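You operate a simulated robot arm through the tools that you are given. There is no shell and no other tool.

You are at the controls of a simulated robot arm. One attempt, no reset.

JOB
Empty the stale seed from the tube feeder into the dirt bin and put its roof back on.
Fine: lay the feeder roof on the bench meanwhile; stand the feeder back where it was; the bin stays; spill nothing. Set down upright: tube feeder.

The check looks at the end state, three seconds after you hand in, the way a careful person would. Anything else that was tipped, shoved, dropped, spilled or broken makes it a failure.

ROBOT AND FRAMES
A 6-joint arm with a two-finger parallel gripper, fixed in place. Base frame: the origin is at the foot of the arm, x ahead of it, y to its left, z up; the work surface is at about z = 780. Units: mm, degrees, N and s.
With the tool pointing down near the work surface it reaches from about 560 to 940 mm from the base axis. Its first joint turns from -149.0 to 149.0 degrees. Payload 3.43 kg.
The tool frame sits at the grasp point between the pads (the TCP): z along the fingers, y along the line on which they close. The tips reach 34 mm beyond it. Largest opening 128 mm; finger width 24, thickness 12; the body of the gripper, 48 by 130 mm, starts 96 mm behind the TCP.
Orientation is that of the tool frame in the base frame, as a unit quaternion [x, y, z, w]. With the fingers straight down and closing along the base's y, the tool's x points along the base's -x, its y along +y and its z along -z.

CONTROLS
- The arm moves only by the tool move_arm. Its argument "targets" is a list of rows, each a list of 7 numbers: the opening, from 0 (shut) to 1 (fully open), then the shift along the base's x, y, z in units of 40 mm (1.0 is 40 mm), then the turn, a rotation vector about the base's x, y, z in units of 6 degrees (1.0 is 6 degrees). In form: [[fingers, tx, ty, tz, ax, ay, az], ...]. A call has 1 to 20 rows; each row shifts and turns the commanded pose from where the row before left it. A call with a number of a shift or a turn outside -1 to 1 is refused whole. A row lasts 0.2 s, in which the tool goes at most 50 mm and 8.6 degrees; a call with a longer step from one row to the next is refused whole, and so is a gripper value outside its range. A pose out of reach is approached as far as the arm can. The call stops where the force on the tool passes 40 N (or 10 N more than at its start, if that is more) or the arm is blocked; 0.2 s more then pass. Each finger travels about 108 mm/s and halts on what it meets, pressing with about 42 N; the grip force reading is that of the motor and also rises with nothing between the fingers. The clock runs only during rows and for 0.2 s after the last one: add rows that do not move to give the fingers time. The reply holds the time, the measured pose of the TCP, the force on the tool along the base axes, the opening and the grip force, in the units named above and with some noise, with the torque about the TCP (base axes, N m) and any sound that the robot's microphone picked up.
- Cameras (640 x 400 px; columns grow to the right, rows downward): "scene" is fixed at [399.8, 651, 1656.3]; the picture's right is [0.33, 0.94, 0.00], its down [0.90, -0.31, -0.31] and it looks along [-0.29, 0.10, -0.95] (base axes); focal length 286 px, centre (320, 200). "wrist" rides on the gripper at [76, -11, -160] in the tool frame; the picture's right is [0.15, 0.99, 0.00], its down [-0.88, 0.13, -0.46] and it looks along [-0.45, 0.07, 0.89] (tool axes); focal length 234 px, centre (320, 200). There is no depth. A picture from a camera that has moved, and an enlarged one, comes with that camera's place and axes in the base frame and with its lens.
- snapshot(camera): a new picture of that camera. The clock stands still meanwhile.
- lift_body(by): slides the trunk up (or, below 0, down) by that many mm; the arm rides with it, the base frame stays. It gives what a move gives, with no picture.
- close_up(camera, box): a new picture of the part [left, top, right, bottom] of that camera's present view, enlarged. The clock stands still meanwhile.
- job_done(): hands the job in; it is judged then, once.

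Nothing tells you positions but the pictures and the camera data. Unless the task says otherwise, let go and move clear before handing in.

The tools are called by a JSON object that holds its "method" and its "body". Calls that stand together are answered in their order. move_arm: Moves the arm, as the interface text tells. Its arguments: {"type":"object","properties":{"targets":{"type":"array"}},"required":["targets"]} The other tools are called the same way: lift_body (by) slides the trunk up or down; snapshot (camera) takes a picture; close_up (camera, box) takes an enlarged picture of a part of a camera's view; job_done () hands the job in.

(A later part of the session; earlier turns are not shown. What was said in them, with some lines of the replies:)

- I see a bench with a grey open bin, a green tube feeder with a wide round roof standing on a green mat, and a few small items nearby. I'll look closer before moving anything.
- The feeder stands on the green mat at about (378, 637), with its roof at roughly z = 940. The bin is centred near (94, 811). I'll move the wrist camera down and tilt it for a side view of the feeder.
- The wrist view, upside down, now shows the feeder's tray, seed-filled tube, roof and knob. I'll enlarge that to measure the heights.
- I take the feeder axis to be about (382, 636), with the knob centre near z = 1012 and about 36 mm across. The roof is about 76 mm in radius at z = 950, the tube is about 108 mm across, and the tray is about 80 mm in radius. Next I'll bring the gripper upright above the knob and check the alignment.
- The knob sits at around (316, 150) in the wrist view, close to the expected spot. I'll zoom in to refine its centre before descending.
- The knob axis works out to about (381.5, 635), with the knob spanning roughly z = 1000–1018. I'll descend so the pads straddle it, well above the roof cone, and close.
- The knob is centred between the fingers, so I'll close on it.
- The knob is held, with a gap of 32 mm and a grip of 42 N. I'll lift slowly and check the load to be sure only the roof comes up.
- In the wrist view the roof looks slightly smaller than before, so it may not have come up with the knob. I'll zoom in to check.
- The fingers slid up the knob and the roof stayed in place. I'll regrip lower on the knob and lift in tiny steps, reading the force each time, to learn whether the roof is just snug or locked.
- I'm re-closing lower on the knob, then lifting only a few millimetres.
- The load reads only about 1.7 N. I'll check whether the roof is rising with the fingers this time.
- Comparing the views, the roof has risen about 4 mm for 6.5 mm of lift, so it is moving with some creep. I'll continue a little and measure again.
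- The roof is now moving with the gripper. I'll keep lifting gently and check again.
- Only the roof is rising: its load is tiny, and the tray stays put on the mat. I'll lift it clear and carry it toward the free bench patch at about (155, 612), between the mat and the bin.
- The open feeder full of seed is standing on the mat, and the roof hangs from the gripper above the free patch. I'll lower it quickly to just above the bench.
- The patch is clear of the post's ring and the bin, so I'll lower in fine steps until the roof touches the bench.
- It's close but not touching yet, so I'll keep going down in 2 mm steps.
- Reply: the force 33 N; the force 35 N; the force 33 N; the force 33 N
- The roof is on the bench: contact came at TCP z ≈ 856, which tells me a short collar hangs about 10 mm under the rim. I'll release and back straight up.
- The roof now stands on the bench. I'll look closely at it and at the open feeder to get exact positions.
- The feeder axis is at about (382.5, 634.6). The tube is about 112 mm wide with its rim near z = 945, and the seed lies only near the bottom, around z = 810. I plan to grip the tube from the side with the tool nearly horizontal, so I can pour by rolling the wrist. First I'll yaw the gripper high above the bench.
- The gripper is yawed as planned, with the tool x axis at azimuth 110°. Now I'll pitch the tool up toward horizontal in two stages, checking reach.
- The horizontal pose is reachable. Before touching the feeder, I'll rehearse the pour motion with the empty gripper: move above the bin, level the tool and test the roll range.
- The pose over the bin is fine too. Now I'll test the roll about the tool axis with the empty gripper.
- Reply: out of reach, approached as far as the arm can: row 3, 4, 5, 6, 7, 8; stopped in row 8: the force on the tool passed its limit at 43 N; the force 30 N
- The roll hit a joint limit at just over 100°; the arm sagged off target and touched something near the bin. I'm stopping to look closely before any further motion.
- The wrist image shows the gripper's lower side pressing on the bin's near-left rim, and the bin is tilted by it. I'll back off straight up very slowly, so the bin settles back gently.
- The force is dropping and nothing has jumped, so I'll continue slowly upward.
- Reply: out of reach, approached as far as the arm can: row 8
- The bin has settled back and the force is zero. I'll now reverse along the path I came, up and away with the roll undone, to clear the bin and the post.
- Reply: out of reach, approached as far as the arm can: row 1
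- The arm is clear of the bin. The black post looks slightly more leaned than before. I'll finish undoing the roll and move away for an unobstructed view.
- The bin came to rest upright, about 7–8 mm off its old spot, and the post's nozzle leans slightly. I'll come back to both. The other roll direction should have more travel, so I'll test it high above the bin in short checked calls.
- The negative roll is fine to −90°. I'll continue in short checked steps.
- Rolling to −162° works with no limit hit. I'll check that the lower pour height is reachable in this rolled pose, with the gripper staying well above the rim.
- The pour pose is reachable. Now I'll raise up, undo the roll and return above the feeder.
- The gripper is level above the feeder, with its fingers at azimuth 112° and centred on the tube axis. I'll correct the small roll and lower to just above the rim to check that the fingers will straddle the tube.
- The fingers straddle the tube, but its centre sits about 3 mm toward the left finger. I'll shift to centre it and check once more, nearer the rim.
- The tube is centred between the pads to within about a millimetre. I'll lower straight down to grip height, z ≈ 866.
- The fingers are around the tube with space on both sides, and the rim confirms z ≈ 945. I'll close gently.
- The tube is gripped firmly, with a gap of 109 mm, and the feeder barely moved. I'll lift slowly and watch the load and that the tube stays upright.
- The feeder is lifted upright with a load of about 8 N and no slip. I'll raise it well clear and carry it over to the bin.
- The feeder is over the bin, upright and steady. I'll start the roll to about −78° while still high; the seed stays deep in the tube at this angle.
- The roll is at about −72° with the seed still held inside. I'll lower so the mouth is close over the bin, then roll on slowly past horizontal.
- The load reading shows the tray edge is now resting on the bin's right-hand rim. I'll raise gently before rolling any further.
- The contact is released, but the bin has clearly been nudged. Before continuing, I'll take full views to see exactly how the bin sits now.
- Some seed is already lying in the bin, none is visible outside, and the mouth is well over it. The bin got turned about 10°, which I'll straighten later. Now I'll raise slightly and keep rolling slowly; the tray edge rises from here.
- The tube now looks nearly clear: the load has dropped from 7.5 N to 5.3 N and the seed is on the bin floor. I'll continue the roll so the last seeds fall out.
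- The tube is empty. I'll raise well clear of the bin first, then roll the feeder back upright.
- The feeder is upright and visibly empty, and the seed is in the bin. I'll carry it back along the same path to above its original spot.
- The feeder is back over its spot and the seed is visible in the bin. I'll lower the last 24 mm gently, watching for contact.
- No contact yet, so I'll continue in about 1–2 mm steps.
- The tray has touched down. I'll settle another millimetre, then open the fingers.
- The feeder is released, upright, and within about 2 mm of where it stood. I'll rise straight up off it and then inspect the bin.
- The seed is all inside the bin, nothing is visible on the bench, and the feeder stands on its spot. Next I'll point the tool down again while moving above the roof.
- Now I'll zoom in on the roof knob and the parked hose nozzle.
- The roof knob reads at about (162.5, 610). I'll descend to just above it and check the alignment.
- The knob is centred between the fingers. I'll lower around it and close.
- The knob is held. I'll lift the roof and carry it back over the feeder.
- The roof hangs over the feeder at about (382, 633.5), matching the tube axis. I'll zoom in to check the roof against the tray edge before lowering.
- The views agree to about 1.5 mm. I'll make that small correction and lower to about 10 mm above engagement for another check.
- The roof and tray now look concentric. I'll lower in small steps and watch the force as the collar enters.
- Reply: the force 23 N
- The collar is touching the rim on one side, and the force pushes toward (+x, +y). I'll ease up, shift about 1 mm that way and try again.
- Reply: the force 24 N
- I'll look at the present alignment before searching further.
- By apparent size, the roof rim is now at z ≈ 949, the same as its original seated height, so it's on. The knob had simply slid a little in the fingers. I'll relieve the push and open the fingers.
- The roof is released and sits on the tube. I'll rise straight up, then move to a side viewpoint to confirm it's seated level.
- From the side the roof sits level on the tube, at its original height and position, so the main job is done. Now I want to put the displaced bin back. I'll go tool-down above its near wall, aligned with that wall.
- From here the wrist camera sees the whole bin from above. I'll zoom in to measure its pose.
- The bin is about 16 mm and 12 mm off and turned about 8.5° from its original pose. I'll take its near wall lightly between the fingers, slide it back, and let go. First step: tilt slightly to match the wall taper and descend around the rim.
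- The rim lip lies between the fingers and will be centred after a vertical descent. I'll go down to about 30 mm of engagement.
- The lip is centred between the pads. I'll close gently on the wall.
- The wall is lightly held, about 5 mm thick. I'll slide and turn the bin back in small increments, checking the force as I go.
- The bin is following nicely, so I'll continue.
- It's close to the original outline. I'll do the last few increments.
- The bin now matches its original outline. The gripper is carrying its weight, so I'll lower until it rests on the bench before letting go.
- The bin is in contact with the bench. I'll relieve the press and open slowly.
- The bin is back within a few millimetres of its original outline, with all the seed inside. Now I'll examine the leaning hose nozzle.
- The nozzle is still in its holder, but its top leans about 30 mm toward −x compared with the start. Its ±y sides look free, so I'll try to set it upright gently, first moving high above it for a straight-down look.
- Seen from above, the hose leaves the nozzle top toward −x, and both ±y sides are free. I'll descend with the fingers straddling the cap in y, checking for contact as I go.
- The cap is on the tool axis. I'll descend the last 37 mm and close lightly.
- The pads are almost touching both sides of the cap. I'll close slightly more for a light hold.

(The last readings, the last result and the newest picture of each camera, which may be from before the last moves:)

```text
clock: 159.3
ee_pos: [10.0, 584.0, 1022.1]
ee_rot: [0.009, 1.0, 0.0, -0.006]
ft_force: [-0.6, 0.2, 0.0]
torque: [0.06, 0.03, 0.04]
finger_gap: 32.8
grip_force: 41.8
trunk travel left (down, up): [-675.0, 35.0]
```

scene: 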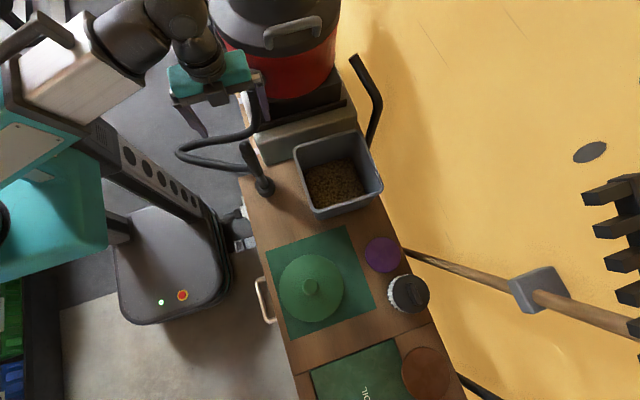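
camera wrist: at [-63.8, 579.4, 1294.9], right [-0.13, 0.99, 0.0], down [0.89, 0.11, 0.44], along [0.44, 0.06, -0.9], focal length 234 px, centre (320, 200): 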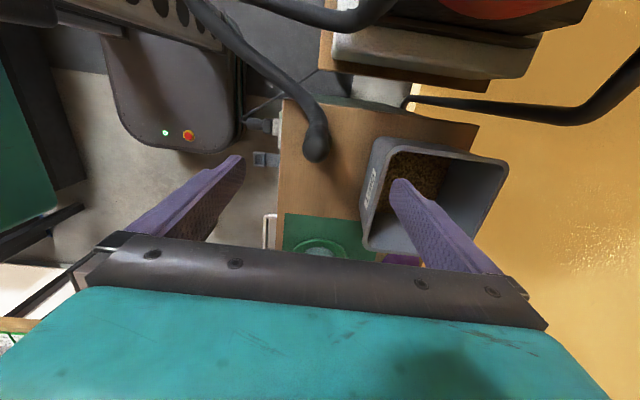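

The cap is held. I'll move it slowly toward +x, 10 mm first, watching the force.

{"method": "move_arm", "body": {"targets": [[0.24, 0.06, 0, 0.006, 0, 0, 0], [0.24, 0.06, 0, 0.006, 0, 0, 0], [0.24, 0.06, 0, 0.006, 0, 0, 0], [0.24, 0.06, 0, 0.006, 0, 0, 0], [0.24, 0, 0, 0, 0, 0, 0]]}}

{"method": "close_up", "body": {"camera": "scene", "box": [220, 120, 380, 220]}}

```text
clock: 160.5
ee_pos: [19.1, 585.2, 1022.9]
ee_rot: [0.008, 1.0, 0.0, -0.007]
ft_force: [-7.0, 0.8, 1.5]
torque: [0.15, 1.45, 0.08]
finger_gap: 32.6
grip_force: 42.2
trunk travel left (down, up): [-675.0, 35.0]
```

```text
4.00 times, centred on (300, 170) of scene
camera zoom: at [399.8, 651.0, 1656.3], right [0.33, 0.94, 0.0], down [0.9, -0.31, -0.31], along [-0.29, 0.1, -0.95], focal length 1142 px, centre (400, 320)
```

zoom: 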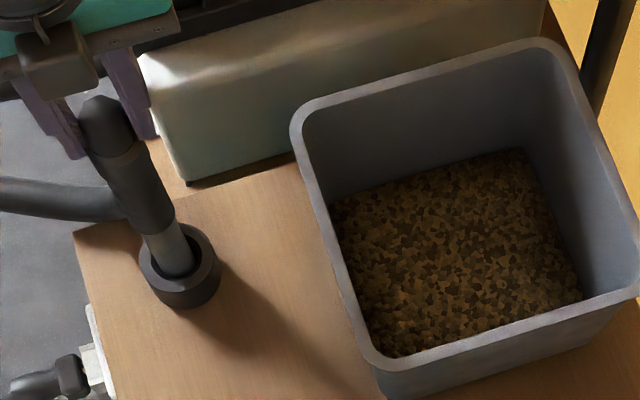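

The nozzle follows, with light resistance. The torque shows the rod needs to rotate with the grip, so I'll add the matching tilt as I bring it upright.

{"method": "move_arm", "body": {"targets": [[0.24, 0, 0, 0, 0, 0.22, 0], [0.24, 0, 0, 0, 0, 0.22, 0], [0.24, 0.058, 0, 0.005, 0, 0.107, 0], [0.24, 0.058, 0, 0.005, 0, 0.107, 0], [0.24, 0.058, 0, 0.005, 0, 0.107, 0], [0.24, 0, 0, 0, 0, 0, 0]]}}

{"method": "close_up", "body": {"camera": "scene", "box": [220, 120, 380, 220]}}

```text
clock: 161.9
ee_pos: [26.8, 586.0, 1021.8]
ee_rot: [0.008, 0.999, 0.0, -0.046]
ft_force: [5.4, 0.5, -2.6]
torque: [0.06, -1.09, -0.03]
finger_gap: 32.8
grip_force: 41.9
trunk travel left (down, up): [-675.0, 35.0]
```

```text
4.00 times, centred on (300, 170) of scene
camera zoom: at [399.8, 651.0, 1656.3], right [0.33, 0.94, 0.0], down [0.9, -0.31, -0.31], along [-0.29, 0.1, -0.95], focal length 1142 px, centre (400, 320)
```

zoom: 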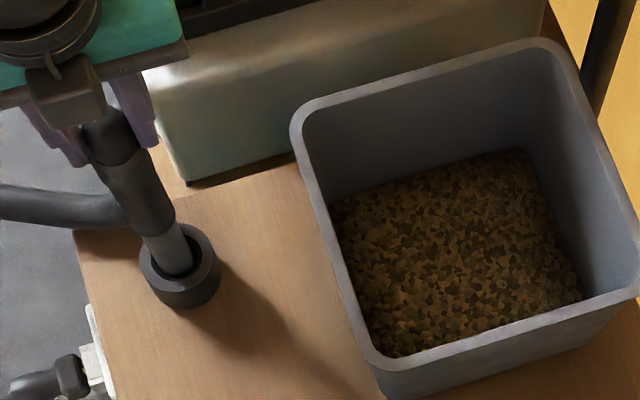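

It's nearly following; I rotated slightly ahead of the rod. I'll translate a little without rotating, then finish both together.

{"method": "move_arm", "body": {"targets": [[0.24, 0.05, 0, 0.004, 0, 0, 0], [0.24, 0.05, 0, 0.004, 0, 0, 0], [0.24, 0.05, 0, 0.004, 0, 0, 0], [0.24, 0.05, 0, 0.002, 0, 0.06, 0], [0.24, 0.05, 0, 0.002, 0, 0.06, 0], [0.24, 0.05, 0, 0.002, 0, 0.06, 0], [0.24, 0, 0, 0, 0, 0, 0]]}}

{"method": "close_up", "body": {"camera": "scene", "box": [220, 120, 380, 220]}}

```text
clock: 163.5
ee_pos: [37.1, 585.3, 1023.3]
ee_rot: [0.009, 0.998, 0.0, -0.056]
ft_force: [-6.6, 0.4, 1.5]
torque: [0.15, 1.37, 0.05]
finger_gap: 32.7
grip_force: 42.1
trunk travel left (down, up): [-675.0, 35.0]
```

```text
4.00 times, centred on (300, 170) of scene
camera zoom: at [399.8, 651.0, 1656.3], right [0.33, 0.94, 0.0], down [0.9, -0.31, -0.31], along [-0.29, 0.1, -0.95], focal length 1142 px, centre (400, 320)
```

zoom: 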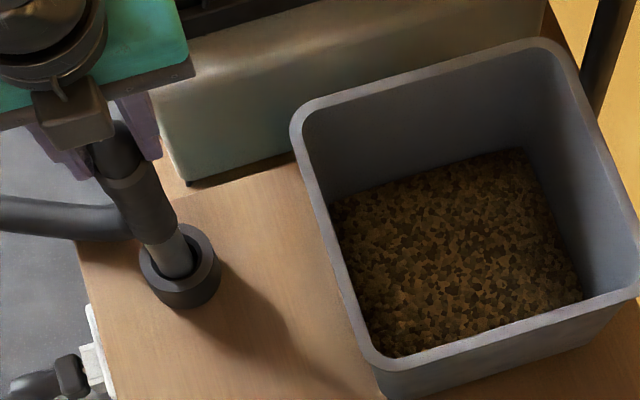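

The nozzle is nearly back to its original upright line. I'll make one last small move with rotation to relieve the torque, then release gently.

{"method": "move_arm", "body": {"targets": [[0.24, 0.04, 0, 0, 0, 0.12, 0], [0.24, 0.04, 0, 0, 0, 0.12, 0], [0.24, 0.03, 0, 0, 0, 0.12, 0], [0.24, 0, 0, 0, 0, 0.05, 0], [0.24, 0, 0, 0, 0, 0, 0]]}}

{"method": "close_up", "body": {"camera": "scene", "box": [220, 120, 380, 220]}}

```text
clock: 164.7
ee_pos: [42.6, 584.9, 1023.2]
ee_rot: [0.009, 0.997, -0.001, -0.077]
ft_force: [0.6, -0.2, -0.8]
torque: [0.03, -0.31, -0.03]
finger_gap: 32.8
grip_force: 41.7
trunk travel left (down, up): [-675.0, 35.0]
```

```text
4.00 times, centred on (300, 170) of scene
camera zoom: at [399.8, 651.0, 1656.3], right [0.33, 0.94, 0.0], down [0.9, -0.31, -0.31], along [-0.29, 0.1, -0.95], focal length 1142 px, centre (400, 320)
```

zoom: 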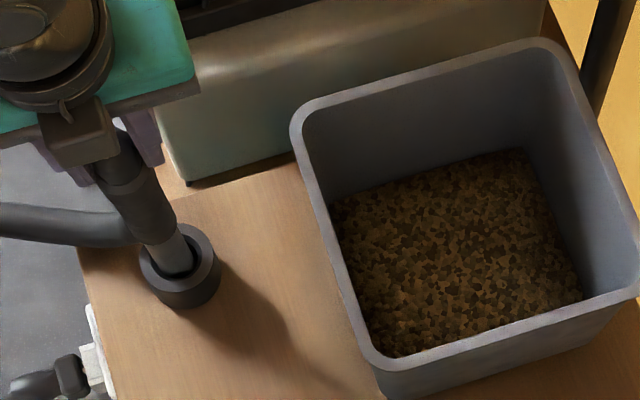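

The force is nearly zero and both the nozzle and hose are back where they were at the start. I'll open gently and rise straight up.

{"method": "move_arm", "body": {"targets": [[0.255, 0, 0, 0, 0, 0, 0], [0.27, 0, 0, 0, 0, 0, 0], [0.3, 0, 0, 0, 0, 0, 0], [0.4, 0, 0, 0, 0, 0, 0], [0.55, 0, 0, 0, 0, 0, 0], [0.7, 0, 0, 0, 0, 0, 0], [0.7, 0, 0, 0, 0, 0, 0]]}}

{"method": "close_up", "body": {"camera": "scene", "box": [220, 120, 380, 220]}}

{"method": "close_up", "body": {"camera": "wrist", "box": [224, 80, 416, 200]}}

```text
clock: 166.3
ee_pos: [43.1, 584.7, 1025.0]
ee_rot: [0.008, 0.997, -0.001, -0.077]
ft_force: [-0.2, 0.1, 0.7]
torque: [0.04, 0.0, -0.02]
finger_gap: 89.7
grip_force: 0.0
trunk travel left (down, up): [-675.0, 35.0]
```

```text
4.00 times, centred on (300, 170) of scene
camera zoom: at [399.8, 651.0, 1656.3], right [0.33, 0.94, 0.0], down [0.9, -0.31, -0.31], along [-0.29, 0.1, -0.95], focal length 1142 px, centre (400, 320)
```

zoom: 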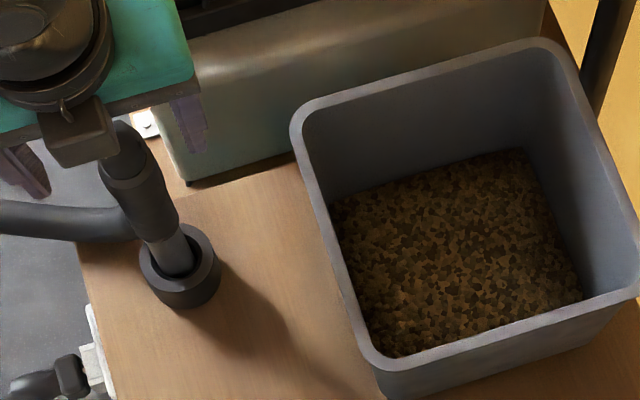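

```text
3.33 times, centred on (320, 140) of wrist
camera zoom: at [-6.1, 574.7, 1193.1], right [-0.13, 0.99, 0.02], down [0.94, 0.11, 0.32], along [0.31, 0.06, -0.95], focal length 781 px, centre (320, 400)
```

zoom: 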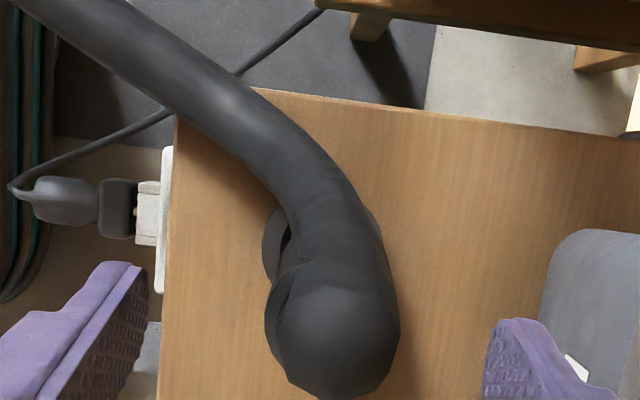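

The nozzle stays upright after release. I'll rise clear and retreat to a neutral spot high above the bench.

{"method": "move_arm", "body": {"targets": [[0.7, 0, 0, 0.4, 0, 0, 0], [0.8, 0, 0, 0.6, 0, 0, 0], [1, 0, 0, 0.8, 0, 0, 0], [1, 0, 0, 0.9, 0, 0, 0], [1, 0, 0, 0.9, 0, -0.735, 0], [1, 0, 0, 0.9, 0, -0.735, 0], [1, 0.4, 0.5, 0.6, 0, 0, 0], [1, 0.4, 0.5, 0.6, 0, 0, 0], [1, 0.5, 0.6, 0.4, 0, 0, 0], [1, 0.5, 0.6, 0.4, 0, 0, 0], [1, 0.5, 0.6, 0.4, 0, 0, 0], [1, 0.5, 0.6, 0, 0, 0, 0], [1, 0.5, 0.6, 0, 0, 0, 0], [1, 0.5, 0.6, 0, 0, 0, 0], [1, 0, 0, 0, 0, 0, 0]]}}

{"method": "snapshot", "body": {"camera": "scene"}}

{"method": "snapshot", "body": {"camera": "wrist"}}

{"method": "close_up", "body": {"camera": "scene", "box": [220, 120, 380, 220]}}

{"method": "close_up", "body": {"camera": "scene", "box": [240, 220, 480, 370]}}

```text
clock: 169.5
ee_pos: [195.7, 774.4, 1292.0]
ee_rot: [0.008, 1.0, 0.0, 0.0]
ft_force: [-0.1, 0.8, 0.0]
torque: [0.0, -0.01, -0.01]
finger_gap: 127.8
grip_force: 0.1
out of reach, approached as far as the arm can: row 10, 11
trunk travel left (down, up): [-675.0, 35.0]
```

```text
taken
```

scene: 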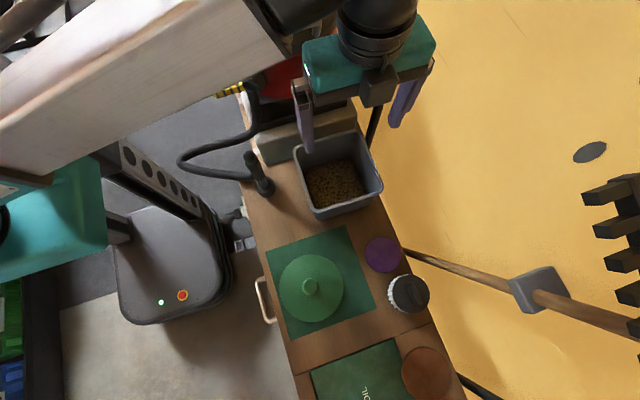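

```text
taken
camera wrist: at [121.2, 762.3, 1451.7], right [-0.13, 0.99, 0.0], down [0.88, 0.11, 0.46], along [0.45, 0.06, -0.89], focal length 234 px, centre (320, 200)
```

wrist: 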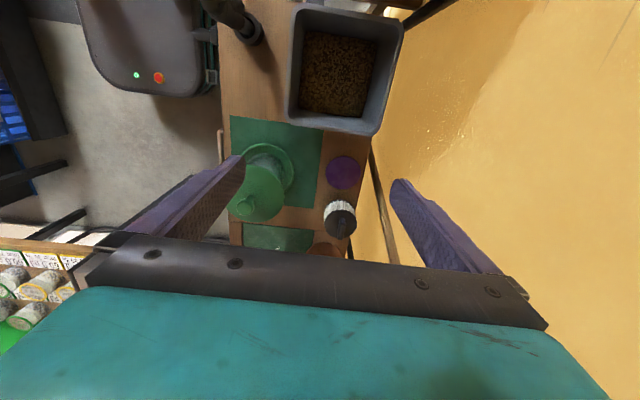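

```text
4.00 times, centred on (300, 170) of scene
camera zoom: at [399.8, 651.0, 1656.3], right [0.33, 0.94, 0.0], down [0.9, -0.31, -0.31], along [-0.29, 0.1, -0.95], focal length 1142 px, centre (400, 320)
```

zoom: 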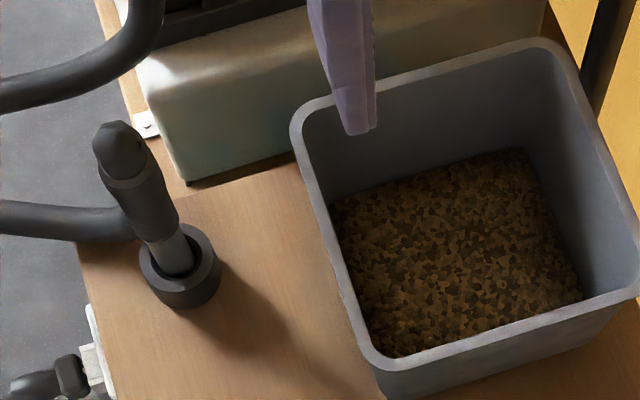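

```text
2.67 times, centred on (360, 295) of scene
camera zoom: at [399.8, 651.0, 1656.3], right [0.33, 0.94, 0.0], down [0.9, -0.31, -0.31], along [-0.29, 0.1, -0.95], focal length 761 px, centre (213, -53)
```

zoom: 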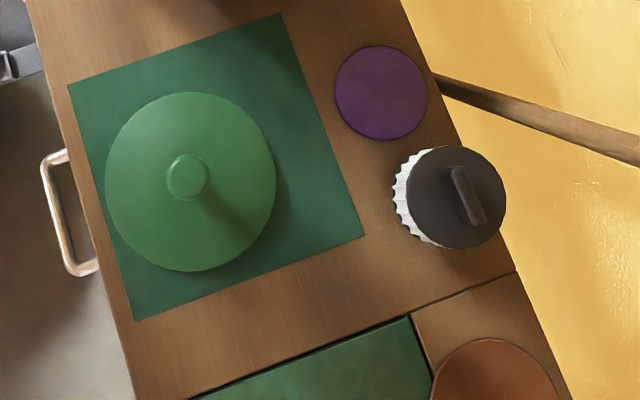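

The final check matches the starting picture. The feeder is on its spot with the roof seated, the seed is all in the DIRT bin, and the bin and nozzle are back in place. No seed shows on the bench, and the gripper is empty and clear. Handing in.

{"method": "job_done", "body": {}}

```text
The job is handed in.
```

I emptied the stale seed into the dirt bin, stood the tube feeder back upright, put its roof on and handed the job in. I haven't seen the check's result.

- **Feeder:** it is upright on the mat, within about 2 mm of where it stood. The roof sits level at its original height and position.
- **Seed:** all of it went into the bin, and no seed showed on the bench in the last pictures.
- **Bin:** I knocked it twice, once while testing the pour motion and once with the feeder's tray during the pour. Together these left it about 20 mm out of place and turned about 8°. I slid it back to within a few millimetres of its original spot.
- **Vacuum hose nozzle:** in the same first knock the arm pushed it over in its holder, so it leaned about 9°. I set it upright again, and it matches the starting picture.

The bin and the nozzle did move during the job, even though both look as they did at the start.
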